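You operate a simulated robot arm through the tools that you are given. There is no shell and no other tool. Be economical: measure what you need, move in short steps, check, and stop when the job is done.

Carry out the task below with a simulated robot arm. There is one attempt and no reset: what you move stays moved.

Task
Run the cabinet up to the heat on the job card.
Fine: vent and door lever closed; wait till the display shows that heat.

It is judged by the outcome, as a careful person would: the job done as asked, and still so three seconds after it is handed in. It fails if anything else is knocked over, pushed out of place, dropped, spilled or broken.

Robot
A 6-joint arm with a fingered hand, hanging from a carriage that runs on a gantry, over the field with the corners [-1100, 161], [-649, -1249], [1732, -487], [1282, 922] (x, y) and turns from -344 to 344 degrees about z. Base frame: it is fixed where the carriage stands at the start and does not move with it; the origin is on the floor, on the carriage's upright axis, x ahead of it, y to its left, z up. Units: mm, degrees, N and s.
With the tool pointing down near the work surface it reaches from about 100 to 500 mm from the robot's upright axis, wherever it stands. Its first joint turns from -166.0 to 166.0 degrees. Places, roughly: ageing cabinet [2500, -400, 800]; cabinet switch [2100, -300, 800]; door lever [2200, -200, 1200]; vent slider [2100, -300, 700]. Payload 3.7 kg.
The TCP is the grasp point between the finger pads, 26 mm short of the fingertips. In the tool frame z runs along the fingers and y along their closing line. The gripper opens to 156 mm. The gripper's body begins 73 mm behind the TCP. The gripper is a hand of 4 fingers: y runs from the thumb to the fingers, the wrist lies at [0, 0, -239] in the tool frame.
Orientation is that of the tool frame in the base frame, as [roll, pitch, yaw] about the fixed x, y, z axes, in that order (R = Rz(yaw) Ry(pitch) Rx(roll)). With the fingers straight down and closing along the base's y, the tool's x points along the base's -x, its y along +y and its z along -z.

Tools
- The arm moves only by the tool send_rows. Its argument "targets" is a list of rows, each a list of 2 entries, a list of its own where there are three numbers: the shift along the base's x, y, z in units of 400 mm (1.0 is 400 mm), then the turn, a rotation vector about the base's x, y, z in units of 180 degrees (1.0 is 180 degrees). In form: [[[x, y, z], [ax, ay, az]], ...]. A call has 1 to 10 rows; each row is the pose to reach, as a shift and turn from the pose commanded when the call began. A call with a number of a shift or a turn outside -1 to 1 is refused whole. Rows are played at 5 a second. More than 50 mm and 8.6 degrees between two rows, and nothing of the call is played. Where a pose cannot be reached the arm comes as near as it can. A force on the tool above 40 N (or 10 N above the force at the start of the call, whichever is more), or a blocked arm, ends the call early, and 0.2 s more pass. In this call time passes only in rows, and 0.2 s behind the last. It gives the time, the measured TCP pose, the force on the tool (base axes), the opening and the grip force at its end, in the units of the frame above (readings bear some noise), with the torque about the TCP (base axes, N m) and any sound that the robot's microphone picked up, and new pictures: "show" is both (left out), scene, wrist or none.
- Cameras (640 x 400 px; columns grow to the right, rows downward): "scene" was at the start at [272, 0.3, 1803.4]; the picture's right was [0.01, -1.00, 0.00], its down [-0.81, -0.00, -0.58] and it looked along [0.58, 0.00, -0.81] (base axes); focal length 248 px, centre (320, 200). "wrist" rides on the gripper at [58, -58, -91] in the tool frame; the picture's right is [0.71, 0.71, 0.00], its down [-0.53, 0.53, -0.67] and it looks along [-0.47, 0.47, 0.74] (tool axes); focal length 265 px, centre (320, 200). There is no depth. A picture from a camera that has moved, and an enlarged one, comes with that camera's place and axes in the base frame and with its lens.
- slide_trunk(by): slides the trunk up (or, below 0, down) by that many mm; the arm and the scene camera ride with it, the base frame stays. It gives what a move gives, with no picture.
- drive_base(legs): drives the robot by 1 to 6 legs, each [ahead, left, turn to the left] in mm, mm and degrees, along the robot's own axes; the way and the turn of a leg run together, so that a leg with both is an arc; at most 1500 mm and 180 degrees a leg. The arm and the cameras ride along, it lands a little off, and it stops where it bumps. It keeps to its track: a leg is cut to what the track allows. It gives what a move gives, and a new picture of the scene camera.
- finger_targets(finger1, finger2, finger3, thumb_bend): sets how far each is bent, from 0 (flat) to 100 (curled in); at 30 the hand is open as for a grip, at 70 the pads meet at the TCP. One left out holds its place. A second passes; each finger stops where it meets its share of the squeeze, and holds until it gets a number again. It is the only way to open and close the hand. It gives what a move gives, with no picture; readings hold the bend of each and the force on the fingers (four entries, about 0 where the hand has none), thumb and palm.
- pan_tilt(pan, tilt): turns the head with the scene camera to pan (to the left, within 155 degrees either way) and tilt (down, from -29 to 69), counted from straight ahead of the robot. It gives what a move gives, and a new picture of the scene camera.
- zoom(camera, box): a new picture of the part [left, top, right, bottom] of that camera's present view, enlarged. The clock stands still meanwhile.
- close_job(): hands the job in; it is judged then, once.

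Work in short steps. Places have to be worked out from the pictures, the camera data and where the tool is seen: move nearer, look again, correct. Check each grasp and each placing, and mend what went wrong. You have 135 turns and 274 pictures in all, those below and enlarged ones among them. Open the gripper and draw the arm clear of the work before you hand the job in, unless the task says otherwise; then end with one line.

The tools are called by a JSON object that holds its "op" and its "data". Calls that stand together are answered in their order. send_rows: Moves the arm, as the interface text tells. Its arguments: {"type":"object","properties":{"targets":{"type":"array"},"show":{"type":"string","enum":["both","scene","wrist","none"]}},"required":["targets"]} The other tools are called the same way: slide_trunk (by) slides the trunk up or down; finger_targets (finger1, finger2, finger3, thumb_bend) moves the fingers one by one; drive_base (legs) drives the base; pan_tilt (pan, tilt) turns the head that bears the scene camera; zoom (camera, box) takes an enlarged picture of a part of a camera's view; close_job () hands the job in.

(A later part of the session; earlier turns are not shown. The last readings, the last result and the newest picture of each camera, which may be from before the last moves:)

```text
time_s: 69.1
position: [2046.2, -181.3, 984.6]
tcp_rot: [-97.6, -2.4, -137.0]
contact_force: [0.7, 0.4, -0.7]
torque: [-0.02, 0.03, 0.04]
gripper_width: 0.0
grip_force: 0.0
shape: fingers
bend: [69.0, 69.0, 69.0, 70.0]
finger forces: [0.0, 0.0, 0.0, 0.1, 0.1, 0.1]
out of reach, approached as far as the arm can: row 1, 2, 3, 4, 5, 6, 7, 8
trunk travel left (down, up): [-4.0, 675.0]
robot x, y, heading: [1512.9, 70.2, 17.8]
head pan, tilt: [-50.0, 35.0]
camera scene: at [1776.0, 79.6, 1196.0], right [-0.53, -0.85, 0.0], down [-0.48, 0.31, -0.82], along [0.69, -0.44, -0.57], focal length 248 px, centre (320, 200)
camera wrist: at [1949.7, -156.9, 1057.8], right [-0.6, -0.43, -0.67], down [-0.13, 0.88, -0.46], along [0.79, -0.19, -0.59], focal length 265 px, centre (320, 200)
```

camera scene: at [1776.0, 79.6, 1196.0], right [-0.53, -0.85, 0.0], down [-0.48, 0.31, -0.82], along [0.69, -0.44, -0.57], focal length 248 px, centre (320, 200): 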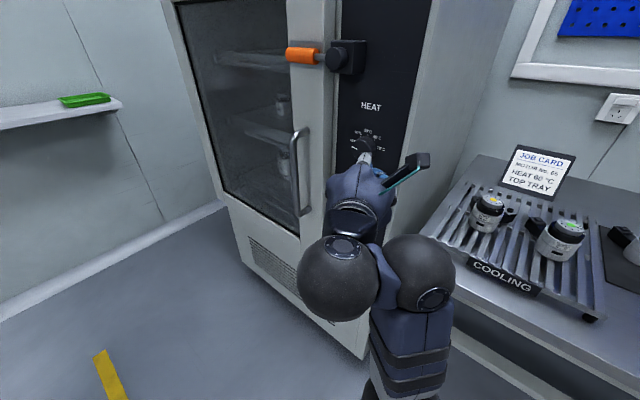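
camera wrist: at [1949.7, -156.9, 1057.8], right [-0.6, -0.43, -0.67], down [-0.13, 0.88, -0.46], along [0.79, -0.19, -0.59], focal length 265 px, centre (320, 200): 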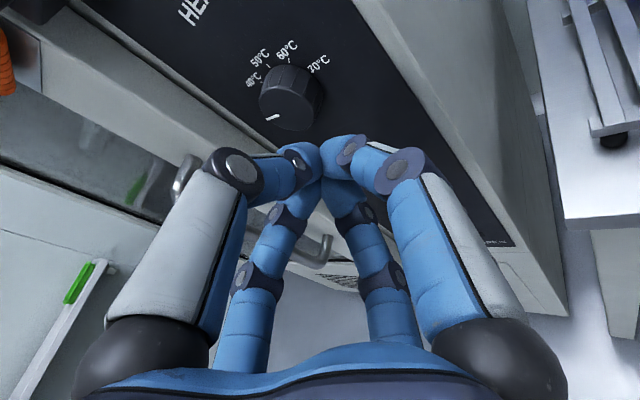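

The dial is at about u=1962, n=-895, z=985 and still at OFF. I turn the tool 10° squarer to the panel while drawing back, and open the fingers partly.

{"op": "send_rows", "data": {"targets": [[[-0.015, 0.101, 0], [0, 0, -0.0185]], [[-0.03, 0.202, 0], [0, 0, -0.037]], [[-0.0445, 0.3035, 0], [0, 0, -0.0556]]], "show": "none"}}

{"op": "finger_targets", "data": {"finger1": 50, "finger2": 50, "finger3": 50, "thumb_bend": 50}}

```text
time_s: 69.9
position: [2028.3, -207.6, 971.4]
tcp_rot: [-97.7, -1.9, -140.3]
contact_force: [0.9, 0.7, 0.6]
torque: [0.01, 0.0, -0.03]
gripper_width: 0.0
grip_force: 0.0
shape: fingers
bend: [69.0, 69.0, 69.0, 70.0]
finger forces: [0.0, 0.0, 0.0, 0.0, 0.1, 0.0]
out of reach, approached as far as the arm can: row 1, 2, 3
trunk travel left (down, up): [-4.0, 675.0]
robot x, y, heading: [1510.9, 64.1, 17.6]
head pan, tilt: [-50.0, 35.0]
```

```text
time_s: 70.9
position: [2028.0, -208.9, 971.8]
tcp_rot: [-97.9, -2.1, -140.1]
contact_force: [-0.3, 0.4, 0.4]
torque: [0.01, -0.03, -0.03]
gripper_width: 50.2
grip_force: 0.1
shape: fingers
bend: [50.0, 50.0, 50.0, 50.0]
finger forces: [0.0, 0.0, 0.0, 0.0, 0.0, 0.0]
trunk travel left (down, up): [-4.0, 675.0]
robot x, y, heading: [1512.4, 66.3, 17.8]
head pan, tilt: [-50.0, 35.0]
```

The sideways limit shows again; the four fingers form a cross-shaped chuck, so a 25° tilt is workable. I extend to a reachable pose, open a bit wider, and drive nearer to look.

{"op": "send_rows", "data": {"targets": [[[0.05, 0.04, 0.015], [0, 0, 0.008]], [[0.1, 0.08, 0.035], [0, 0, 0.0167]]], "show": "none"}}

{"op": "finger_targets", "data": {"finger1": 42, "finger2": 42, "finger3": 42, "thumb_bend": 42}}

{"op": "drive_base", "data": {"legs": [[38, -20, 0]]}}

{"op": "zoom", "data": {"camera": "wrist", "box": [0, 0, 640, 400]}}

```text
time_s: 71.5
position: [2050.7, -179.2, 990.2]
tcp_rot: [-97.9, -1.9, -136.7]
contact_force: [-0.3, -0.3, 0.2]
torque: [0.0, 0.01, 0.0]
gripper_width: 50.4
grip_force: 0.1
shape: fingers
bend: [50.0, 50.0, 50.0, 50.0]
finger forces: [0.1, 0.1, 0.0, 0.0, 0.0, 0.0]
out of reach, approached as far as the arm can: row 1, 2
trunk travel left (down, up): [-4.0, 675.0]
robot x, y, heading: [1512.3, 65.2, 17.5]
head pan, tilt: [-50.0, 35.0]
```

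```text
time_s: 72.5
position: [2051.1, -179.3, 989.7]
tcp_rot: [-97.9, -2.1, -136.8]
contact_force: [0.5, -0.5, -0.5]
torque: [0.02, -0.02, 0.0]
gripper_width: 73.0
grip_force: 0.0
shape: fingers
bend: [42.0, 42.0, 42.0, 42.0]
finger forces: [0.1, 0.1, 0.0, 0.0, 0.0, 0.1]
trunk travel left (down, up): [-4.0, 675.0]
robot x, y, heading: [1511.4, 65.5, 17.6]
head pan, tilt: [-50.0, 35.0]
```

```text
time_s: 73.4
position: [2094.3, -188.7, 991.4]
tcp_rot: [-97.9, -1.9, -136.8]
contact_force: [-0.8, -0.9, 0.9]
torque: [0.03, 0.02, 0.01]
gripper_width: 73.1
grip_force: 0.0
shape: fingers
bend: [42.0, 42.0, 42.0, 42.0]
finger forces: [0.1, 0.1, 0.0, 0.1, 0.0, 0.1]
trunk travel left (down, up): [-4.0, 675.0]
robot x, y, heading: [1552.5, 60.6, 17.6]
head pan, tilt: [-50.0, 35.0]
camera scene: at [1819.4, 71.8, 1196.4], right [-0.53, -0.85, 0.0], down [-0.48, 0.31, -0.82], along [0.69, -0.44, -0.57], focal length 248 px, centre (320, 200)
```

scene: 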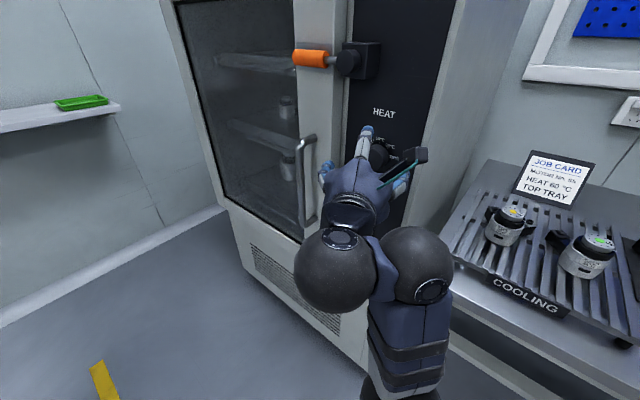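

```text
1.00 times, centred on (320, 200) of wrist (not enlarged: the box is as wide or as high as the picture)
camera zoom: at [1997.4, -164.3, 1064.0], right [-0.6, -0.43, -0.68], down [-0.13, 0.89, -0.45], along [0.79, -0.18, -0.58], focal length 265 px, centre (320, 200)
```

zoom: 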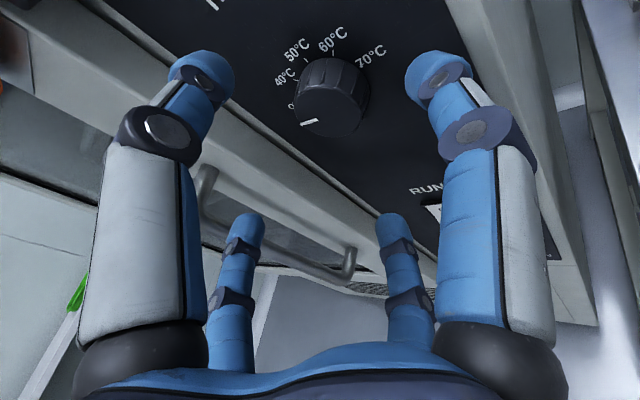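

The knob sits between the open fingers. I drive 45 mm closer.

{"op": "drive_base", "data": {"legs": [[0, -45, 0]]}}

{"op": "zoom", "data": {"camera": "wrist", "box": [0, 0, 640, 400]}}

```text
time_s: 74.3
position: [2106.1, -228.0, 990.1]
tcp_rot: [-98.0, -1.9, -136.9]
contact_force: [-8.9, 14.8, 0.5]
torque: [-0.17, 0.05, -0.79]
gripper_width: 64.9
grip_force: 8.6
shape: fingers
bend: [43.0, 42.0, 42.0, 42.0]
finger forces: [16.8, 0.0, 0.1, 0.0, 0.0, 0.1]
trunk travel left (down, up): [-4.0, 675.0]
robot x, y, heading: [1564.5, 17.7, 17.7]
head pan, tilt: [-50.0, 35.0]
camera scene: at [1831.1, 29.9, 1195.8], right [-0.54, -0.84, 0.0], down [-0.49, 0.31, -0.82], along [0.69, -0.44, -0.58], focal length 248 px, centre (320, 200)
```

scene: 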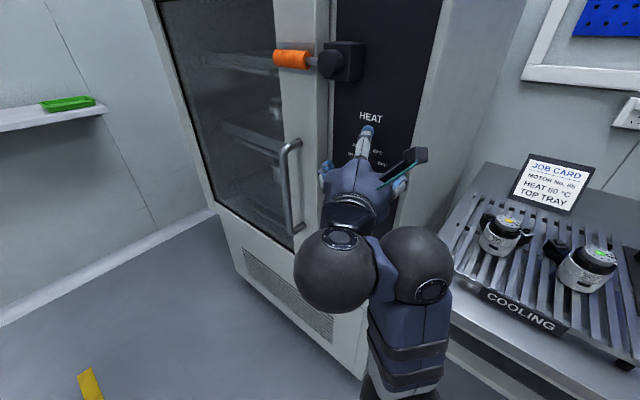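

```text
1.00 times, centred on (320, 200) of wrist (not enlarged: the box is as wide or as high as the picture)
camera zoom: at [2008.7, -205.9, 1062.6], right [-0.6, -0.43, -0.68], down [-0.13, 0.89, -0.44], along [0.79, -0.18, -0.59], focal length 265 px, centre (320, 200)
```

zoom: 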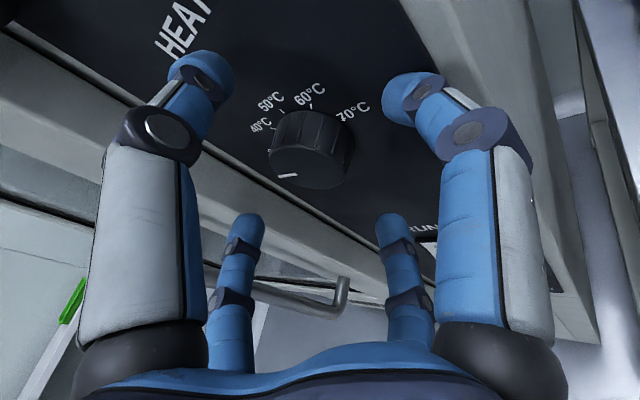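

finger1 (right side) touches the panel. I back off a little and curl finger1 away; thumb (top) and finger2 (bottom) will pinch the knob.

{"op": "send_rows", "data": {"targets": [[[-0.015, 0.048, 0], [0, 0, 0]]], "show": "none"}}

{"op": "finger_targets", "data": {"finger1": 100, "finger2": 45, "finger3": 40, "thumb_bend": 45}}

{"op": "zoom", "data": {"camera": "wrist", "box": [0, 0, 640, 400]}}

```text
time_s: 74.7
position: [2099.0, -224.9, 989.4]
tcp_rot: [-97.8, -1.9, -136.2]
contact_force: [-0.9, 2.9, 0.3]
torque: [-0.05, -0.01, -0.11]
gripper_width: 70.6
grip_force: 1.9
shape: fingers
bend: [44.0, 42.0, 42.0, 42.0]
finger forces: [3.6, 0.0, 0.0, 0.0, 0.1, 0.0]
out of reach, approached as far as the arm can: row 1
trunk travel left (down, up): [-4.0, 675.0]
robot x, y, heading: [1565.6, 15.3, 17.5]
head pan, tilt: [-50.0, 35.0]
```

```text
time_s: 75.7
position: [2100.4, -226.2, 989.5]
tcp_rot: [-97.8, -1.8, -136.3]
contact_force: [0.1, 0.3, -1.0]
torque: [0.01, -0.01, -0.01]
gripper_width: 70.4
grip_force: 0.1
shape: fingers
bend: [100.0, 45.0, 40.0, 45.0]
finger forces: [0.1, 0.1, 0.0, 0.1, 0.0, 0.0]
trunk travel left (down, up): [-4.0, 675.0]
robot x, y, heading: [1567.9, 15.8, 17.6]
head pan, tilt: [-50.0, 35.0]
```

```text
1.00 times, centred on (320, 200) of wrist (not enlarged: the box is as wide or as high as the picture)
camera zoom: at [2003.2, -203.1, 1062.1], right [-0.59, -0.43, -0.68], down [-0.14, 0.88, -0.45], along [0.79, -0.17, -0.58], focal length 265 px, centre (320, 200)
```

zoom: 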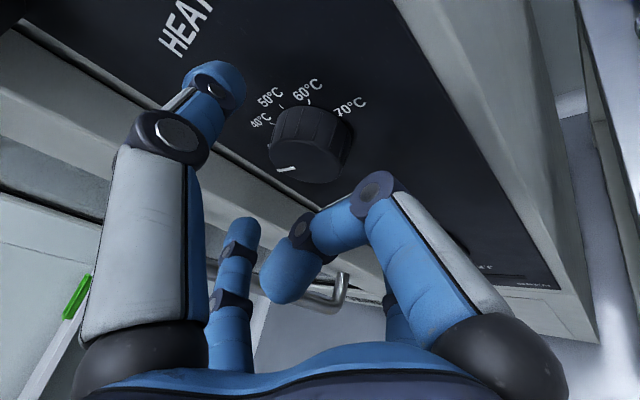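

The path for thumb and finger2 is clear. I move the TCP onto the knob.

{"op": "send_rows", "data": {"targets": [[[0.03, 0.004, 0], [0, 0, 0]], [[0.06, -0.005, 0], [0, 0, 0]], [[0.068, -0.033, 0], [0, 0, 0]]]}}

```text
time_s: 76.5
position: [2108.9, -236.1, 994.5]
tcp_rot: [-98.1, -1.8, -136.7]
contact_force: [-0.3, -0.9, 0.8]
torque: [-0.06, 0.03, -0.01]
gripper_width: 70.4
grip_force: 0.0
shape: fingers
bend: [100.0, 45.0, 40.0, 45.0]
finger forces: [0.0, 0.0, 0.0, 0.0, 0.0, 0.0]
out of reach, approached as far as the arm can: row 1, 2, 3
trunk travel left (down, up): [-4.0, 675.0]
robot x, y, heading: [1566.0, 15.8, 17.7]
head pan, tilt: [-50.0, 35.0]
camera scene: at [1832.5, 27.6, 1196.2], right [-0.54, -0.84, 0.0], down [-0.48, 0.31, -0.82], along [0.69, -0.44, -0.57], focal length 248 px, centre (320, 200)
camera wrist: at [2012.4, -213.1, 1068.3], right [-0.6, -0.43, -0.68], down [-0.13, 0.89, -0.44], along [0.79, -0.18, -0.59], focal length 265 px, centre (320, 200)
```

scene: 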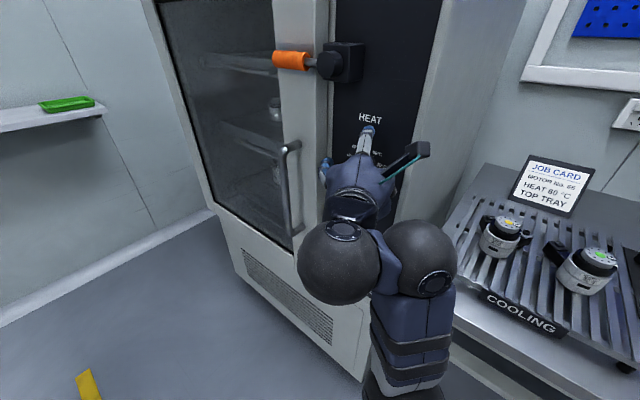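
wrist: 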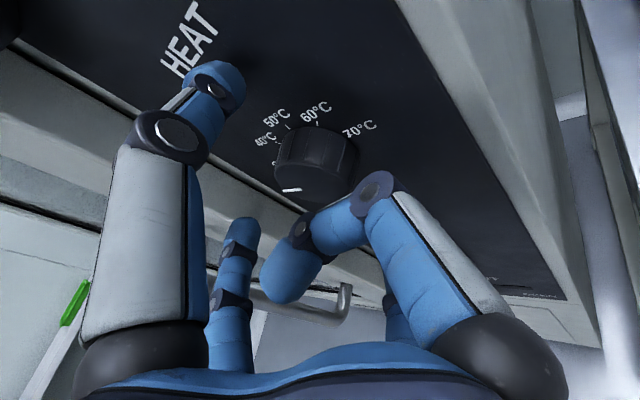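

Reach falls ~13 mm short at this pitch. I back off 35 mm and pitch the tool down 14° more (raising the wrist toward shoulder height) to gain reach.

{"op": "drive_base", "data": {"legs": [[0, 35, 0]]}}

{"op": "send_rows", "data": {"targets": [[[0, 0, 0], [0.0283, 0.0266, 0]], [[0, 0, 0], [0.0567, 0.0532, 0]]], "show": "none"}}

{"op": "send_rows", "data": {"targets": [[[0.025, 0.008, 0], [0, 0, 0]], [[0.05, 0.016, 0], [0, 0, 0]]]}}

```text
time_s: 77.4
position: [2099.6, -201.5, 995.5]
tcp_rot: [-98.1, -1.8, -136.7]
contact_force: [-0.4, -1.2, 0.0]
torque: [-0.03, -0.03, -0.02]
gripper_width: 70.2
grip_force: 0.0
shape: fingers
bend: [100.0, 45.0, 40.0, 45.0]
finger forces: [0.1, 0.0, 0.1, 0.0, 0.1, 0.0]
trunk travel left (down, up): [-4.0, 675.0]
robot x, y, heading: [1559.8, 44.7, 17.5]
head pan, tilt: [-50.0, 35.0]
camera scene: at [1821.5, 62.5, 1196.1], right [-0.53, -0.84, 0.0], down [-0.48, 0.31, -0.82], along [0.69, -0.44, -0.57], focal length 248 px, centre (320, 200)
```

scene: 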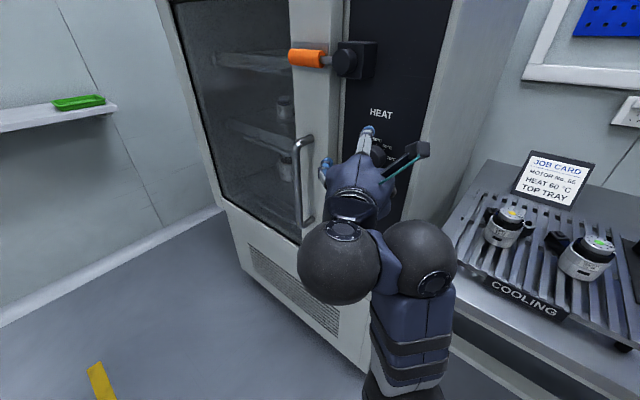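

```text
time_s: 78.0
position: [2110.7, -218.4, 990.4]
tcp_rot: [-112.1, -1.8, -136.0]
contact_force: [0.8, -0.4, -0.3]
torque: [0.0, 0.0, 0.03]
gripper_width: 70.3
grip_force: 0.0
shape: fingers
bend: [100.0, 45.0, 40.0, 45.0]
finger forces: [0.1, 0.0, 0.0, 0.1, 0.0, 0.1]
out of reach, approached as far as the arm can: row 1, 2
trunk travel left (down, up): [-4.0, 675.0]
robot x, y, heading: [1555.4, 48.0, 17.8]
head pan, tilt: [-50.0, 35.0]
```

```text
time_s: 78.6
position: [2129.8, -212.8, 990.9]
tcp_rot: [-112.0, -1.8, -136.2]
contact_force: [0.6, -0.1, -0.3]
torque: [0.02, 0.02, 0.05]
gripper_width: 70.2
grip_force: 0.0
shape: fingers
bend: [100.0, 45.0, 40.0, 45.0]
finger forces: [0.0, 0.0, 0.0, 0.0, 0.0, 0.0]
trunk travel left (down, up): [-4.0, 675.0]
robot x, y, heading: [1557.5, 46.2, 17.8]
head pan, tilt: [-50.0, 35.0]
camera scene: at [1821.8, 61.6, 1196.1], right [-0.53, -0.84, 0.0], down [-0.48, 0.31, -0.82], along [0.69, -0.44, -0.57], focal length 248 px, centre (320, 200)
camera wrist: at [2047.1, -203.7, 1081.2], right [-0.71, -0.31, -0.63], down [-0.19, 0.95, -0.25], along [0.68, -0.06, -0.73], focal length 265 px, centre (320, 200)
```

scene: 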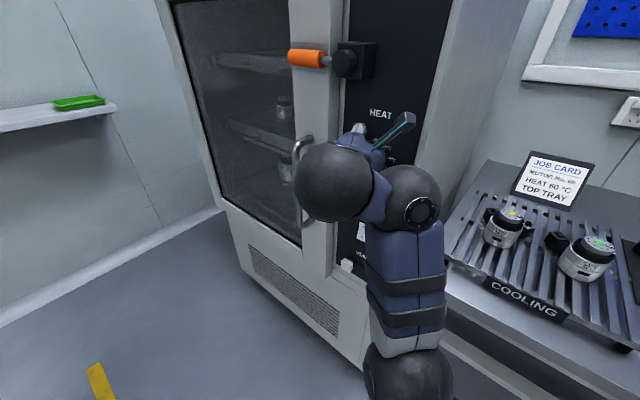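
wrist: 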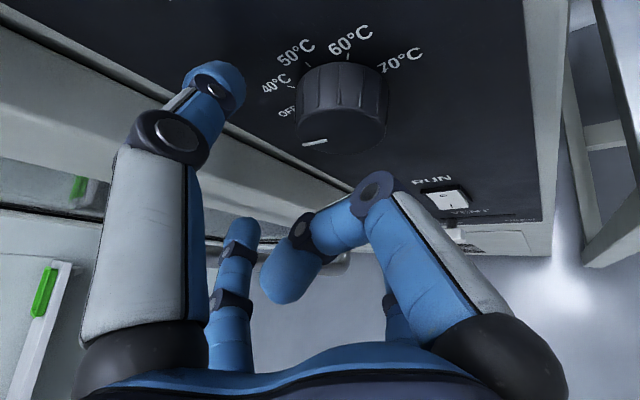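

Now there's freedom. I try turning the tool squarer by 10° while holding the TCP.

{"op": "send_rows", "data": {"targets": [[[-0.01, 0.02, 0.01], [0, 0, -0.028]], [[-0.02, 0.04, 0.02], [0, 0, -0.056]], [[-0.03, 0.06, 0.02], [0, 0, -0.084]]], "show": "wrist"}}

```text
time_s: 79.2
position: [2138.9, -223.6, 997.5]
tcp_rot: [-111.8, -1.0, -138.8]
contact_force: [-10.7, 21.7, 5.2]
torque: [-1.01, -0.58, 0.23]
gripper_width: 65.2
grip_force: 12.2
shape: fingers
bend: [100.0, 45.0, 40.0, 46.0]
finger forces: [0.0, 0.1, 0.0, 0.0, 24.5, 0.0]
out of reach, approached as far as the arm can: row 1, 2
trunk travel left (down, up): [-4.0, 675.0]
robot x, y, heading: [1558.2, 48.1, 17.7]
head pan, tilt: [-50.0, 35.0]
stopped in row 2: the force on the tool passed its limit at 67 N (the readings are from after the stop); the commanded pose is now the measured one
camera wrist: at [2054.6, -210.7, 1086.6], right [-0.71, -0.27, -0.64], down [-0.14, 0.96, -0.25], along [0.69, -0.09, -0.72], focal length 265 px, centre (320, 200)
```

wrist: 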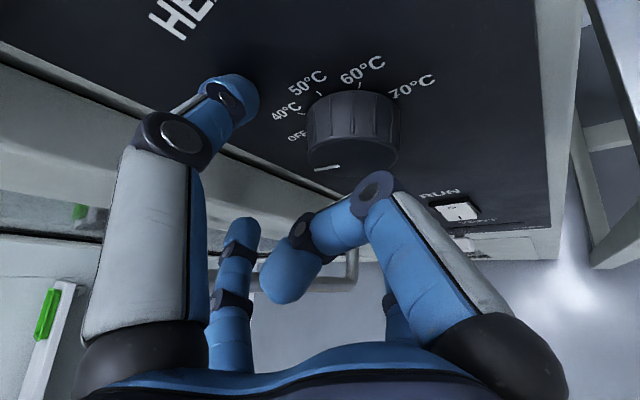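

The sideways limit pushed the thumb into the panel; nothing shifted. I back off at once.

{"op": "send_rows", "data": {"targets": [[[-0.02, 0.03, 0], [0, 0, 0.008]], [[-0.0425, 0.052, 0], [0, 0, 0.015]]], "show": "wrist"}}

```text
time_s: 79.8
position: [2121.8, -210.1, 995.9]
tcp_rot: [-112.0, -1.0, -136.5]
contact_force: [-0.2, -0.2, -0.1]
torque: [-0.01, -0.01, 0.03]
gripper_width: 70.0
grip_force: 0.1
shape: fingers
bend: [100.0, 45.0, 40.0, 45.0]
finger forces: [0.0, 0.0, 0.1, 0.0, 0.1, 0.0]
trunk travel left (down, up): [-4.0, 675.0]
robot x, y, heading: [1555.0, 45.8, 17.9]
head pan, tilt: [-50.0, 35.0]
camera wrist: at [2037.7, -201.7, 1086.0], right [-0.7, -0.3, -0.64], down [-0.18, 0.95, -0.25], along [0.69, -0.06, -0.72], focal length 265 px, centre (320, 200)
```

wrist: 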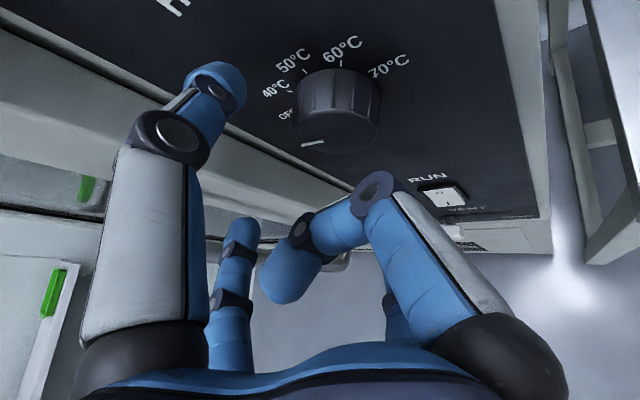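

I'll instead pinch with finger1 (right) and finger3 (left), which suits the tilt for a clockwise turn from roll +15° to +80°. I curl thumb and finger2 away first, from this standoff.

{"op": "finger_targets", "data": {"finger1": 45, "finger2": 95, "finger3": 45, "thumb_bend": 95}}

{"op": "send_rows", "data": {"targets": [[[0, 0, 0], [0.0254, -0.0268, -0.0156]], [[0, 0, 0], [0.0507, -0.0535, -0.0312]]]}}

```text
time_s: 80.8
position: [2122.5, -209.7, 997.3]
tcp_rot: [-111.9, -1.0, -136.5]
contact_force: [1.3, -1.1, -0.4]
torque: [0.0, 0.02, 0.02]
gripper_width: 0.0
grip_force: 0.1
shape: fingers
bend: [99.0, 66.0, 45.0, 84.0]
finger forces: [0.0, 0.0, 0.0, 0.0, 0.0, 0.0]
trunk travel left (down, up): [-4.0, 675.0]
robot x, y, heading: [1556.5, 47.5, 17.7]
head pan, tilt: [-50.0, 35.0]
```

```text
time_s: 81.4
position: [2122.6, -211.3, 996.3]
tcp_rot: [-112.6, 12.3, -142.2]
contact_force: [0.2, 0.8, 0.3]
torque: [-0.06, 0.0, -0.02]
gripper_width: 0.6
grip_force: 0.1
shape: fingers
bend: [100.0, 66.0, 45.0, 85.0]
finger forces: [0.0, 0.1, 0.0, 0.0, 0.0, 0.0]
trunk travel left (down, up): [-4.0, 675.0]
robot x, y, heading: [1558.4, 48.9, 17.7]
head pan, tilt: [-50.0, 35.0]
camera scene: at [1821.5, 63.0, 1196.2], right [-0.53, -0.85, 0.0], down [-0.49, 0.31, -0.82], along [0.69, -0.44, -0.57], focal length 248 px, centre (320, 200)
camera wrist: at [2026.0, -206.5, 1070.7], right [-0.6, -0.12, -0.79], down [-0.06, 0.99, -0.11], along [0.8, -0.02, -0.61], focal length 265 px, centre (320, 200)
```

scene: 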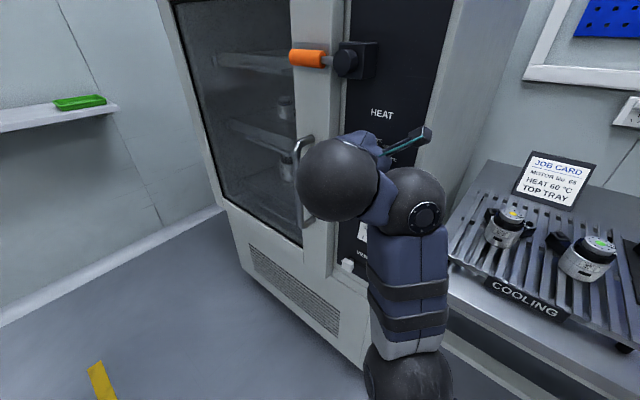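
wrist: 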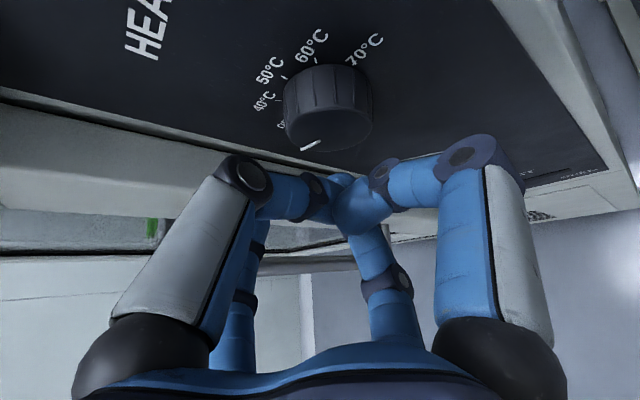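

finger1 got trapped by the others. I open all, then re-curl thumb and finger2.

{"op": "finger_targets", "data": {"finger2": 50, "thumb_bend": 50}}

{"op": "finger_targets", "data": {"finger1": 45, "finger3": 45}}

{"op": "finger_targets", "data": {"finger2": 100}}

{"op": "finger_targets", "data": {"thumb_bend": 90}}

{"op": "zoom", "data": {"camera": "wrist", "box": [0, 0, 640, 400]}}

```text
time_s: 82.4
position: [2124.8, -211.3, 995.2]
tcp_rot: [-112.5, 12.2, -142.2]
contact_force: [-0.6, 0.5, 0.1]
torque: [0.03, -0.03, -0.01]
gripper_width: 58.1
grip_force: 0.0
shape: fingers
bend: [45.0, 50.0, 45.0, 50.0]
finger forces: [0.0, 0.1, 0.0, 0.0, 0.0, 0.0]
trunk travel left (down, up): [-4.0, 675.0]
robot x, y, heading: [1556.7, 47.7, 17.8]
head pan, tilt: [-50.0, 35.0]
```

```text
time_s: 83.4
position: [2123.7, -209.9, 996.2]
tcp_rot: [-112.6, 12.3, -142.2]
contact_force: [0.6, -0.9, -0.6]
torque: [0.02, 0.0, -0.02]
gripper_width: 58.0
grip_force: 0.0
shape: fingers
bend: [45.0, 50.0, 45.0, 50.0]
finger forces: [0.0, 0.1, 0.0, 0.0, 0.1, 0.0]
trunk travel left (down, up): [-4.0, 675.0]
robot x, y, heading: [1557.5, 50.2, 17.6]
head pan, tilt: [-50.0, 35.0]
```

```text
time_s: 84.4
position: [2124.2, -210.9, 995.0]
tcp_rot: [-112.7, 12.2, -142.3]
contact_force: [0.5, 0.4, 0.9]
torque: [-0.01, 0.05, -0.01]
gripper_width: 57.9
grip_force: 0.2
shape: fingers
bend: [45.0, 100.0, 45.0, 50.0]
finger forces: [0.0, 0.0, 0.0, 0.0, 0.0, 0.0]
trunk travel left (down, up): [-4.0, 675.0]
robot x, y, heading: [1555.9, 47.5, 17.9]
head pan, tilt: [-50.0, 35.0]
```

```text
time_s: 85.4
position: [2123.6, -210.6, 996.1]
tcp_rot: [-112.7, 12.2, -142.1]
contact_force: [0.2, -0.7, 0.2]
torque: [0.01, -0.01, -0.02]
gripper_width: 48.8
grip_force: 0.0
shape: fingers
bend: [45.0, 100.0, 45.0, 85.0]
finger forces: [0.0, 0.0, 0.1, 0.1, 0.0, 0.0]
trunk travel left (down, up): [-4.0, 675.0]
robot x, y, heading: [1558.7, 52.3, 18.0]
head pan, tilt: [-50.0, 35.0]
```

```text
1.00 times, centred on (320, 200) of wrist (not enlarged: the box is as wide or as high as the picture)
camera zoom: at [2026.0, -206.5, 1070.9], right [-0.6, -0.12, -0.79], down [-0.06, 0.99, -0.11], along [0.8, -0.02, -0.61], focal length 265 px, centre (320, 200)
```

zoom: 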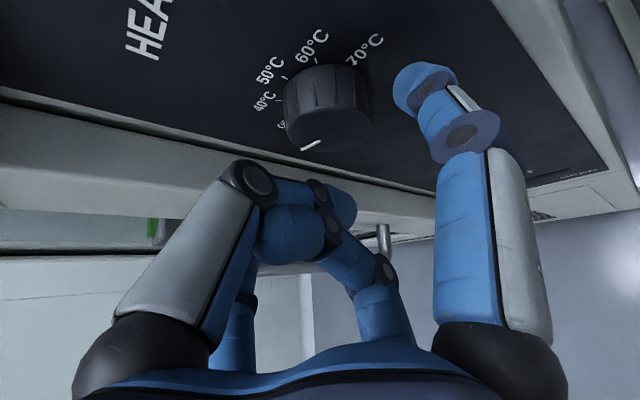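

finger1 and finger3 are now free. I advance 31 mm onto the knob.

{"op": "send_rows", "data": {"targets": [[[0.005, -0.038, 0], [0, 0, 0]], [[0.014, -0.077, -0.003], [0, 0, 0]]]}}

```text
time_s: 86.0
position: [2125.4, -234.0, 994.7]
tcp_rot: [-112.8, 12.3, -142.2]
contact_force: [-14.0, 21.7, 5.3]
torque: [0.4, 0.53, -1.12]
gripper_width: 38.4
grip_force: 12.0
shape: fingers
bend: [47.0, 100.0, 45.0, 85.0]
finger forces: [25.1, 0.0, 0.1, 0.1, 0.1, 0.1]
trunk travel left (down, up): [-4.0, 675.0]
robot x, y, heading: [1557.4, 43.4, 17.7]
head pan, tilt: [-50.0, 35.0]
camera scene: at [1819.3, 66.9, 1195.8], right [-0.53, -0.85, 0.0], down [-0.49, 0.31, -0.82], along [0.69, -0.43, -0.58], focal length 248 px, centre (320, 200)
camera wrist: at [2028.3, -229.8, 1069.5], right [-0.6, -0.12, -0.79], down [-0.06, 0.99, -0.11], along [0.8, -0.02, -0.61], focal length 265 px, centre (320, 200)
```

scene: 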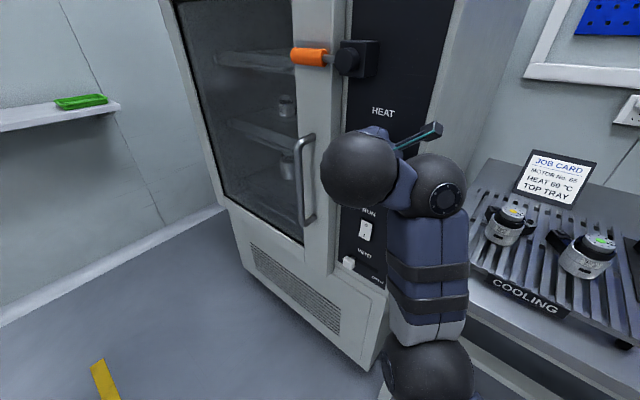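
wrist: 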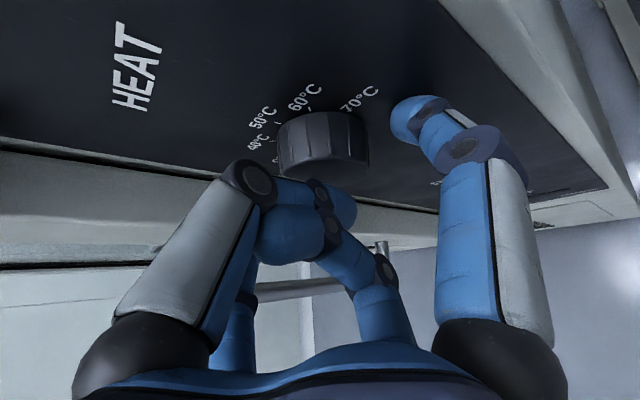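

finger1's tip touches the panel. I back off 10 mm and roll a further 22° clockwise, where the pinch line lies parallel to the panel, then advance again.

{"op": "send_rows", "data": {"targets": [[[-0.008, 0.024, 0], [0, 0, 0]], [[-0.012, 0.036, 0], [0.026, -0.0275, -0.0153]], [[-0.012, 0.036, 0], [0.0517, -0.055, -0.0305]], [[-0.012, 0.036, 0], [0.0775, -0.0826, -0.0458]], [[0, 0.005, 0], [0.0775, -0.0826, -0.0458]], [[0.004, -0.012, 0], [0.0775, -0.0826, -0.0458]]]}}

```text
time_s: 87.4
position: [2128.0, -239.2, 993.5]
tcp_rot: [-116.9, 32.4, -152.1]
contact_force: [-6.1, 13.6, 2.6]
torque: [0.52, 0.41, -0.62]
gripper_width: 46.7
grip_force: 8.0
shape: fingers
bend: [45.0, 100.0, 45.0, 85.0]
finger forces: [14.9, 0.0, 0.1, 0.0, 0.0, 0.1]
trunk travel left (down, up): [-4.0, 675.0]
robot x, y, heading: [1559.3, 46.1, 18.0]
head pan, tilt: [-50.0, 35.0]
camera scene: at [1820.5, 65.1, 1196.0], right [-0.53, -0.85, 0.0], down [-0.49, 0.31, -0.82], along [0.69, -0.43, -0.57], focal length 248 px, centre (320, 200)
camera wrist: at [2015.2, -235.4, 1042.4], right [-0.38, 0.16, -0.91], down [0.09, 0.99, 0.14], along [0.92, -0.03, -0.39], focal length 265 px, centre (320, 200)
```

scene: 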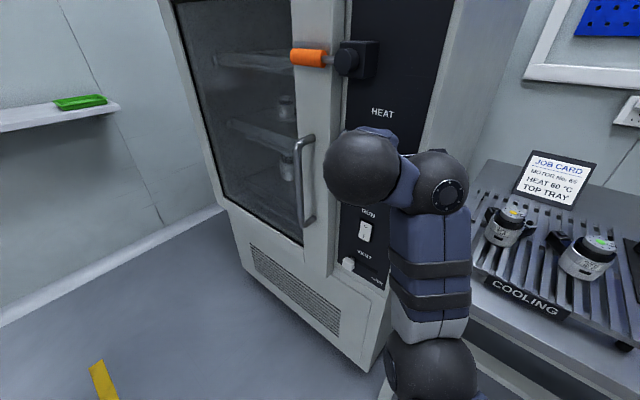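
wrist: 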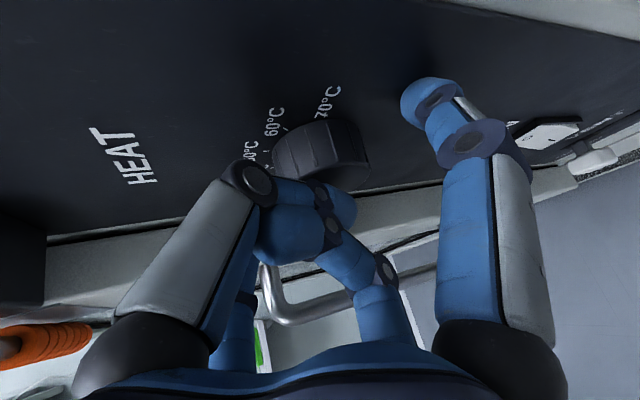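

Depth is fine (light touch). I close finger1 and finger3 on the knob.

{"op": "finger_targets", "data": {"finger1": 68, "finger3": 68}}

{"op": "zoom", "data": {"camera": "wrist", "box": [0, 0, 640, 400]}}

```text
time_s: 88.4
position: [2127.7, -242.5, 993.4]
tcp_rot: [-116.7, 32.3, -152.4]
contact_force: [-2.6, 3.6, -2.9]
torque: [0.17, 0.12, -0.1]
gripper_width: 25.2
grip_force: 9.2
shape: fingers
bend: [59.0, 100.0, 61.0, 86.0]
finger forces: [12.1, 0.0, 6.6, 0.1, 0.0, 0.0]
trunk travel left (down, up): [-4.0, 675.0]
robot x, y, heading: [1555.8, 50.0, 17.5]
head pan, tilt: [-50.0, 35.0]
```

```text
1.00 times, centred on (320, 200) of wrist (not enlarged: the box is as wide or as high as the picture)
camera zoom: at [2015.2, -237.9, 1042.3], right [-0.38, 0.16, -0.91], down [0.09, 0.99, 0.14], along [0.92, -0.03, -0.39], focal length 265 px, centre (320, 200)
```

zoom: 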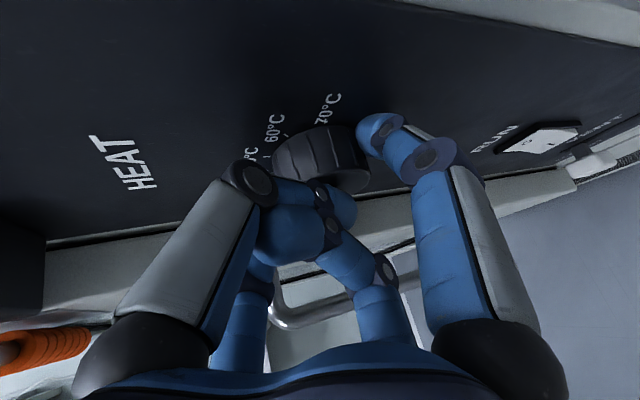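

Both fingers bear on the knob. I squeeze slightly more and turn 45° clockwise about the tool axis.

{"op": "finger_targets", "data": {"finger1": 75, "finger3": 75}}

{"op": "send_rows", "data": {"targets": [[[0, 0, 0], [0.0264, -0.0282, -0.0156]], [[0, 0, 0], [0.0528, -0.0563, -0.0313]], [[0, 0, 0], [0.0792, -0.0845, -0.0469]], [[0, 0, 0], [0.1057, -0.1127, -0.0625]], [[0, 0, 0], [0.1321, -0.1408, -0.0782]], [[0, 0, 0], [0.1585, -0.169, -0.0938]]]}}

```text
time_s: 89.4
position: [2128.4, -243.4, 994.5]
tcp_rot: [-116.7, 32.2, -152.2]
contact_force: [-1.1, 3.3, -3.2]
torque: [0.16, 0.08, -0.09]
gripper_width: 25.6
grip_force: 9.0
shape: fingers
bend: [58.0, 100.0, 61.0, 86.0]
finger forces: [10.8, 0.0, 7.2, 0.0, 0.0, 0.1]
trunk travel left (down, up): [-4.0, 675.0]
robot x, y, heading: [1556.4, 47.1, 17.9]
head pan, tilt: [-50.0, 35.0]
```

```text
time_s: 90.8
position: [2129.4, -243.9, 996.9]
tcp_rot: [-158.2, 65.7, 156.8]
contact_force: [-0.4, 5.1, 2.6]
torque: [-0.32, -0.13, 0.2]
gripper_width: 29.8
grip_force: 9.2
shape: fingers
bend: [58.0, 100.0, 62.0, 86.0]
finger forces: [7.4, 0.1, 11.0, 0.0, 0.0, 0.0]
trunk travel left (down, up): [-4.0, 675.0]
robot x, y, heading: [1559.0, 45.3, 18.0]
head pan, tilt: [-50.0, 35.0]
camera scene: at [1821.5, 63.8, 1196.3], right [-0.53, -0.85, 0.0], down [-0.49, 0.31, -0.82], along [0.69, -0.44, -0.57], focal length 248 px, centre (320, 200)
camera wrist: at [2010.3, -212.7, 987.3], right [0.21, 0.62, -0.75], down [0.13, 0.74, 0.65], along [0.97, -0.24, 0.07], focal length 265 px, centre (320, 200)
```

scene: 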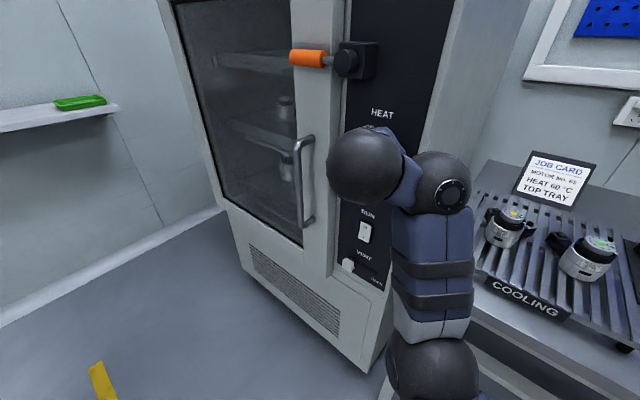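
wrist: 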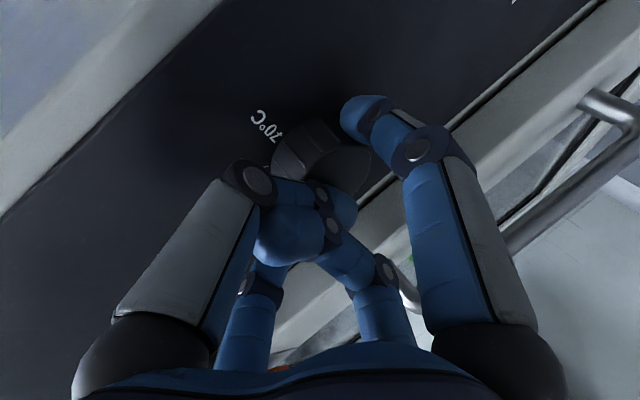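

Grip held. I release, roll back, and look at the pointer.

{"op": "finger_targets", "data": {"finger1": 45, "finger3": 45}}

{"op": "send_rows", "data": {"targets": [[[-0.008, 0.024, 0], [-0.0264, 0.0282, 0.0156]], [[-0.015, 0.048, 0], [-0.0528, 0.0563, 0.0313]], [[-0.015, 0.048, 0], [-0.0792, 0.0845, 0.0469]], [[-0.015, 0.048, 0], [-0.1057, 0.1127, 0.0625]], [[-0.015, 0.048, 0], [-0.1321, 0.1408, 0.0782]], [[-0.015, 0.048, 0], [-0.1585, 0.169, 0.0938]], [[-0.015, 0.048, 0], [-0.185, 0.1972, 0.1094]], [[-0.015, 0.048, 0], [-0.211, 0.225, 0.125]]]}}

```text
time_s: 91.8
position: [2127.5, -241.9, 994.1]
tcp_rot: [-158.0, 65.5, 157.0]
contact_force: [-1.7, 8.8, -3.6]
torque: [-0.1, 0.08, 0.24]
gripper_width: 48.7
grip_force: 4.1
shape: fingers
bend: [45.0, 100.0, 51.0, 86.0]
finger forces: [0.0, 0.1, 8.7, 0.1, 0.0, 0.0]
trunk travel left (down, up): [-4.0, 675.0]
robot x, y, heading: [1560.2, 49.2, 17.6]
head pan, tilt: [-50.0, 35.0]
```

```text
time_s: 93.6
position: [2122.8, -224.9, 994.3]
tcp_rot: [-113.5, 18.5, -145.1]
contact_force: [0.0, 0.6, -0.4]
torque: [0.02, 0.01, -0.02]
gripper_width: 48.9
grip_force: 0.0
shape: fingers
bend: [45.0, 100.0, 45.0, 86.0]
finger forces: [0.0, 0.1, 0.0, 0.0, 0.1, 0.1]
trunk travel left (down, up): [-4.0, 675.0]
robot x, y, heading: [1557.7, 47.3, 17.7]
head pan, tilt: [-50.0, 35.0]
camera scene: at [1821.4, 63.0, 1196.1], right [-0.53, -0.85, 0.0], down [-0.49, 0.31, -0.82], along [0.69, -0.44, -0.57], focal length 248 px, centre (320, 200)
camera wrist: at [2019.8, -221.2, 1062.3], right [-0.54, -0.03, -0.84], down [0.0, 1.0, -0.04], along [0.84, -0.02, -0.54], focal length 265 px, centre (320, 200)
```

scene: 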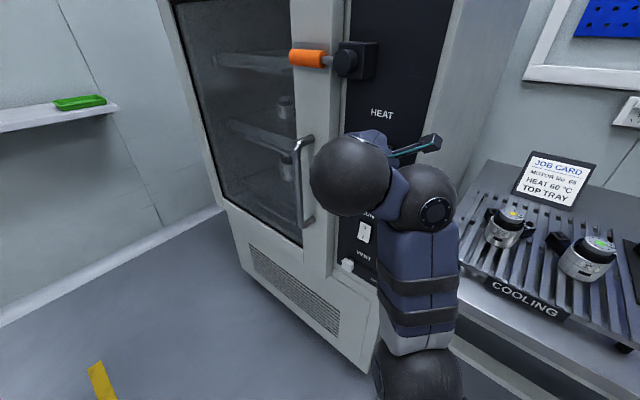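
wrist: 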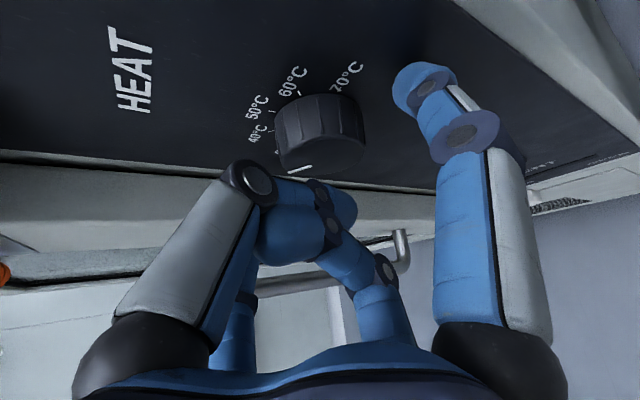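

The pointer is still at OFF: the two-finger grip slipped. I'll instead press the closed fist's tips on top of the knob and drag along its rim clockwise, where I can apply more force. First back off and form the fist.

{"op": "send_rows", "data": {"targets": [[[-0.04, 0.07, 0.01], [0, 0, 0]], [[-0.04, 0.08, 0.08], [0, 0, 0]], [[-0.03, 0.08, 0.15], [0, 0, 0]]], "show": "none"}}

{"op": "finger_targets", "data": {"finger1": 50, "finger2": 50, "finger3": 50, "thumb_bend": 50}}

{"op": "finger_targets", "data": {"finger1": 72, "finger2": 72, "finger3": 72, "thumb_bend": 72}}

{"op": "zoom", "data": {"camera": "wrist", "box": [0, 0, 640, 400]}}

```text
time_s: 94.4
position: [2127.7, -213.4, 1054.9]
tcp_rot: [-113.4, 18.7, -145.0]
contact_force: [-0.5, 0.7, 0.2]
torque: [0.0, 0.0, 0.0]
gripper_width: 48.8
grip_force: 0.1
shape: fingers
bend: [45.0, 100.0, 45.0, 86.0]
finger forces: [0.0, 0.0, 0.0, 0.1, 0.0, 0.1]
out of reach, approached as far as the arm can: row 1, 2, 3
trunk travel left (down, up): [-4.0, 675.0]
robot x, y, heading: [1553.3, 50.2, 17.8]
head pan, tilt: [-50.0, 35.0]
```

```text
time_s: 95.4
position: [2128.4, -214.3, 1053.6]
tcp_rot: [-113.4, 18.7, -145.1]
contact_force: [0.2, -0.4, 0.5]
torque: [0.01, -0.01, -0.01]
gripper_width: 51.0
grip_force: 0.1
shape: fingers
bend: [50.0, 50.0, 50.0, 50.0]
finger forces: [0.0, 0.1, 0.0, 0.0, 0.0, 0.1]
trunk travel left (down, up): [-4.0, 675.0]
robot x, y, heading: [1556.3, 48.1, 18.0]
head pan, tilt: [-50.0, 35.0]
```

```text
time_s: 96.4
position: [2127.3, -213.2, 1055.2]
tcp_rot: [-113.5, 18.7, -145.1]
contact_force: [-0.2, -0.3, -0.3]
torque: [-0.02, -0.01, 0.01]
gripper_width: 0.3
grip_force: 0.1
shape: fingers
bend: [69.0, 71.0, 69.0, 69.0]
finger forces: [0.0, 0.1, 0.0, 0.0, 0.0, 0.0]
trunk travel left (down, up): [-4.0, 675.0]
robot x, y, heading: [1558.4, 49.0, 17.9]
head pan, tilt: [-50.0, 35.0]
```

```text
1.00 times, centred on (320, 200) of wrist (not enlarged: the box is as wide or as high as the picture)
camera zoom: at [2024.3, -210.0, 1121.5], right [-0.54, -0.03, -0.84], down [-0.01, 1.0, -0.04], along [0.84, -0.02, -0.54], focal length 265 px, centre (320, 200)
```

zoom: 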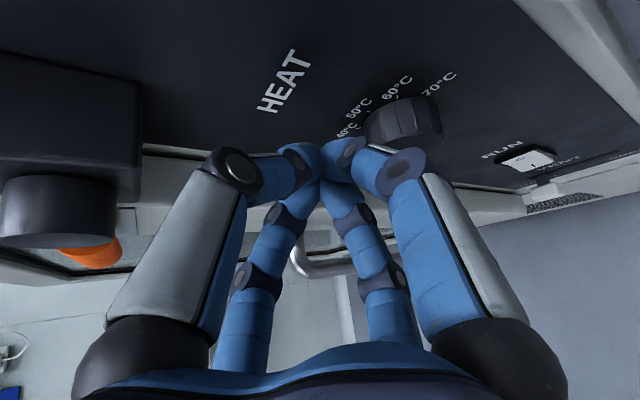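

I place the fist tip on top of the knob and sweep right along the rim with light pressure.

{"op": "send_rows", "data": {"targets": [[[0.04, -0.02, -0.02], [0, 0, 0]], [[0.056, -0.048, -0.046], [0, 0, 0]], [[0.039, -0.053, -0.076], [0, 0, 0]], [[0.0245, -0.058, -0.077], [0, 0, 0]], [[0.006, -0.0636, -0.073], [0, 0, 0]], [[-0.0125, -0.0695, -0.074], [0, 0, 0]], [[-0.03, -0.075, -0.0795], [0, 0, 0]], [[-0.046, -0.08, -0.09], [0, 0, 0]]]}}

```text
time_s: 98.2
position: [2110.3, -246.3, 1017.5]
tcp_rot: [-113.6, 18.6, -145.3]
contact_force: [-7.0, 3.9, 5.8]
torque: [0.03, 0.02, 0.03]
gripper_width: 0.0
grip_force: 9.2
shape: fingers
bend: [68.0, 73.0, 68.0, 69.0]
finger forces: [0.1, 18.8, 0.0, 0.0, 0.0, 0.1]
out of reach, approached as far as the arm can: row 2
trunk travel left (down, up): [-4.0, 675.0]
robot x, y, heading: [1554.6, 51.1, 17.7]
head pan, tilt: [-50.0, 35.0]
camera scene: at [1820.6, 63.2, 1196.0], right [-0.53, -0.85, 0.0], down [-0.49, 0.31, -0.82], along [0.69, -0.44, -0.57], focal length 248 px, centre (320, 200)
camera wrist: at [2006.2, -242.3, 1085.2], right [-0.54, -0.03, -0.84], down [0.0, 1.0, -0.04], along [0.84, -0.02, -0.54], focal length 265 px, centre (320, 200)
```

scene: 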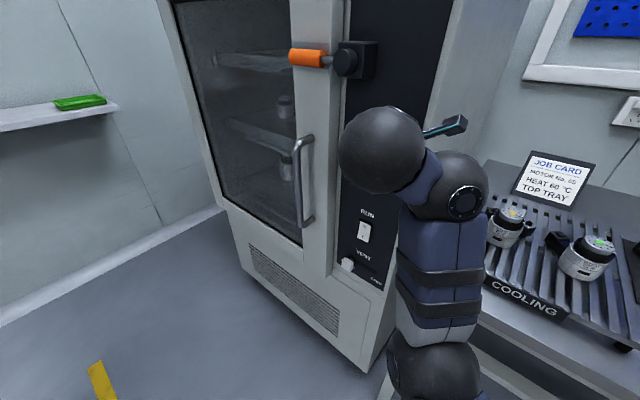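
wrist: 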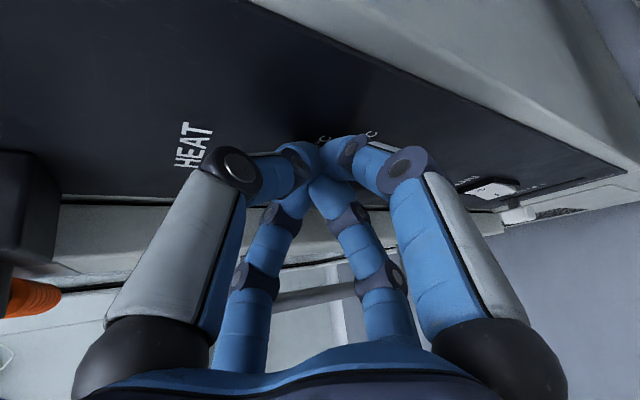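

finger2 bore on the knob with ~19 N. I lift off and look at the pointer.

{"op": "send_rows", "data": {"targets": [[[0, 0.005, 0.07], [0, 0, 0]], [[0.01, 0.06, 0.12], [0, 0, 0]]], "show": "wrist"}}

{"op": "zoom", "data": {"camera": "wrist", "box": [300, 60, 520, 200]}}

```text
time_s: 98.8
position: [2115.6, -223.1, 1065.7]
tcp_rot: [-113.5, 18.7, -145.2]
contact_force: [-0.1, -0.4, -0.6]
torque: [0.01, -0.02, 0.01]
gripper_width: 0.1
grip_force: 0.0
shape: fingers
bend: [68.0, 72.0, 68.0, 69.0]
finger forces: [0.0, 0.0, 0.0, 0.1, 0.0, 0.1]
trunk travel left (down, up): [-4.0, 675.0]
robot x, y, heading: [1559.9, 47.7, 17.6]
head pan, tilt: [-50.0, 35.0]
camera wrist: at [2013.3, -219.6, 1132.3], right [-0.54, -0.03, -0.84], down [0.0, 1.0, -0.04], along [0.84, -0.02, -0.54], focal length 265 px, centre (320, 200)
```

wrist: 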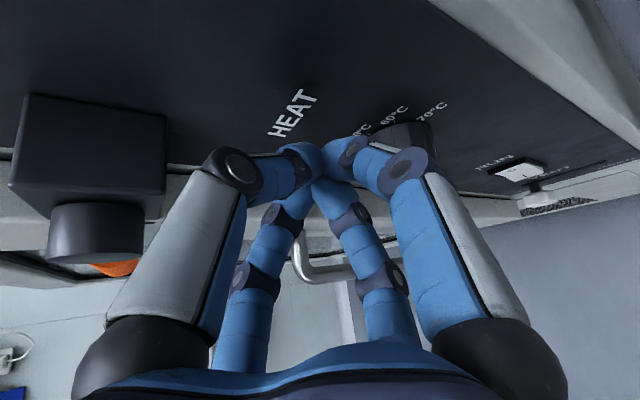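

```text
2.86 times, centred on (410, 130) of wrist
camera zoom: at [2013.3, -219.6, 1132.3], right [-0.54, -0.03, -0.84], down [0.0, 1.0, -0.04], along [0.84, -0.02, -0.54], focal length 758 px, centre (63, 400)
```

zoom: 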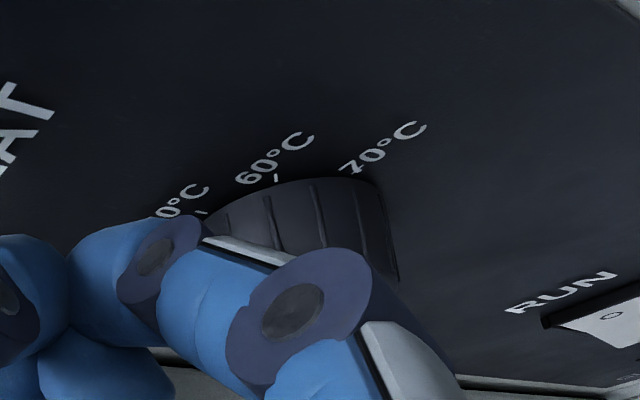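

I lift further so the scene camera sees the dial face.

{"op": "send_rows", "data": {"targets": [[[0, 0.03, 0.11], [0, 0, 0]], [[0, 0.06, 0.22], [0, 0, 0]], [[0, 0.06, 0.33], [0, 0, 0]]], "show": "scene"}}

{"op": "zoom", "data": {"camera": "scene", "box": [330, 90, 450, 290]}}

```text
time_s: 99.6
position: [2108.0, -190.9, 1189.4]
tcp_rot: [-113.6, 18.7, -145.3]
contact_force: [-0.2, 0.4, -1.8]
torque: [-0.01, 0.01, 0.0]
gripper_width: 0.0
grip_force: 0.1
shape: fingers
bend: [68.0, 72.0, 68.0, 69.0]
finger forces: [0.1, 0.1, 0.1, 0.0, 0.0, 0.0]
out of reach, approached as far as the arm can: row 1, 2, 3
trunk travel left (down, up): [-4.0, 675.0]
robot x, y, heading: [1555.0, 49.3, 17.8]
head pan, tilt: [-50.0, 35.0]
camera scene: at [1821.3, 63.2, 1196.0], right [-0.53, -0.85, 0.0], down [-0.49, 0.31, -0.82], along [0.69, -0.44, -0.57], focal length 248 px, centre (320, 200)
```

scene: 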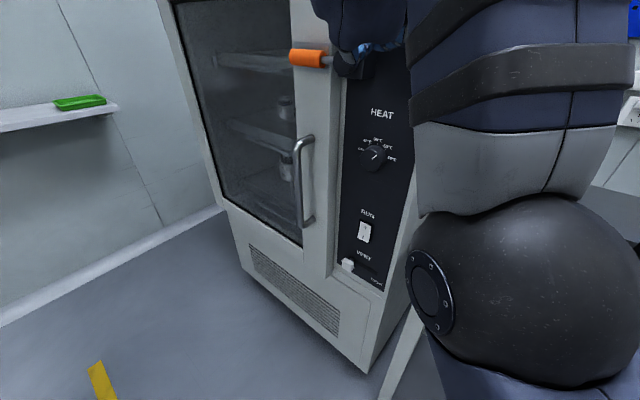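

```text
2.00 times, centred on (390, 190) of scene
camera zoom: at [1821.3, 63.2, 1196.0], right [-0.53, -0.85, 0.0], down [-0.49, 0.31, -0.82], along [0.69, -0.44, -0.57], focal length 497 px, centre (180, 220)
```

zoom: 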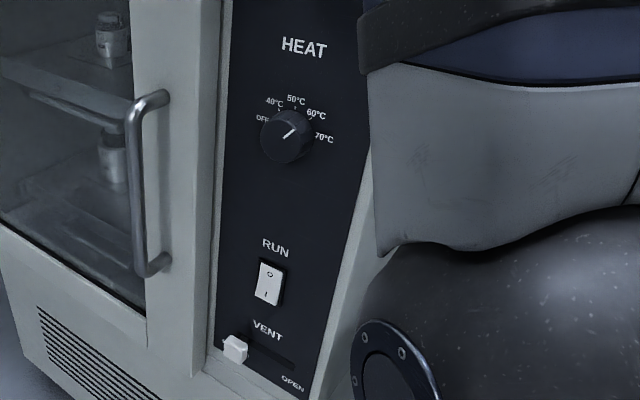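

The pointer swung to the upper right. I zoom tightly.

{"op": "zoom", "data": {"camera": "scene", "box": [350, 130, 405, 178]}}

```text
8.33 times, centred on (378, 154) of scene
camera zoom: at [1821.3, 63.2, 1196.0], right [-0.53, -0.85, 0.0], down [-0.49, 0.31, -0.82], along [0.69, -0.44, -0.57], focal length 2070 px, centre (-159, 583)
```

zoom: 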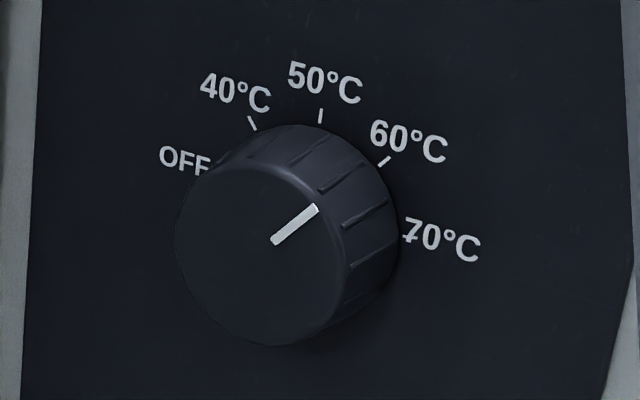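

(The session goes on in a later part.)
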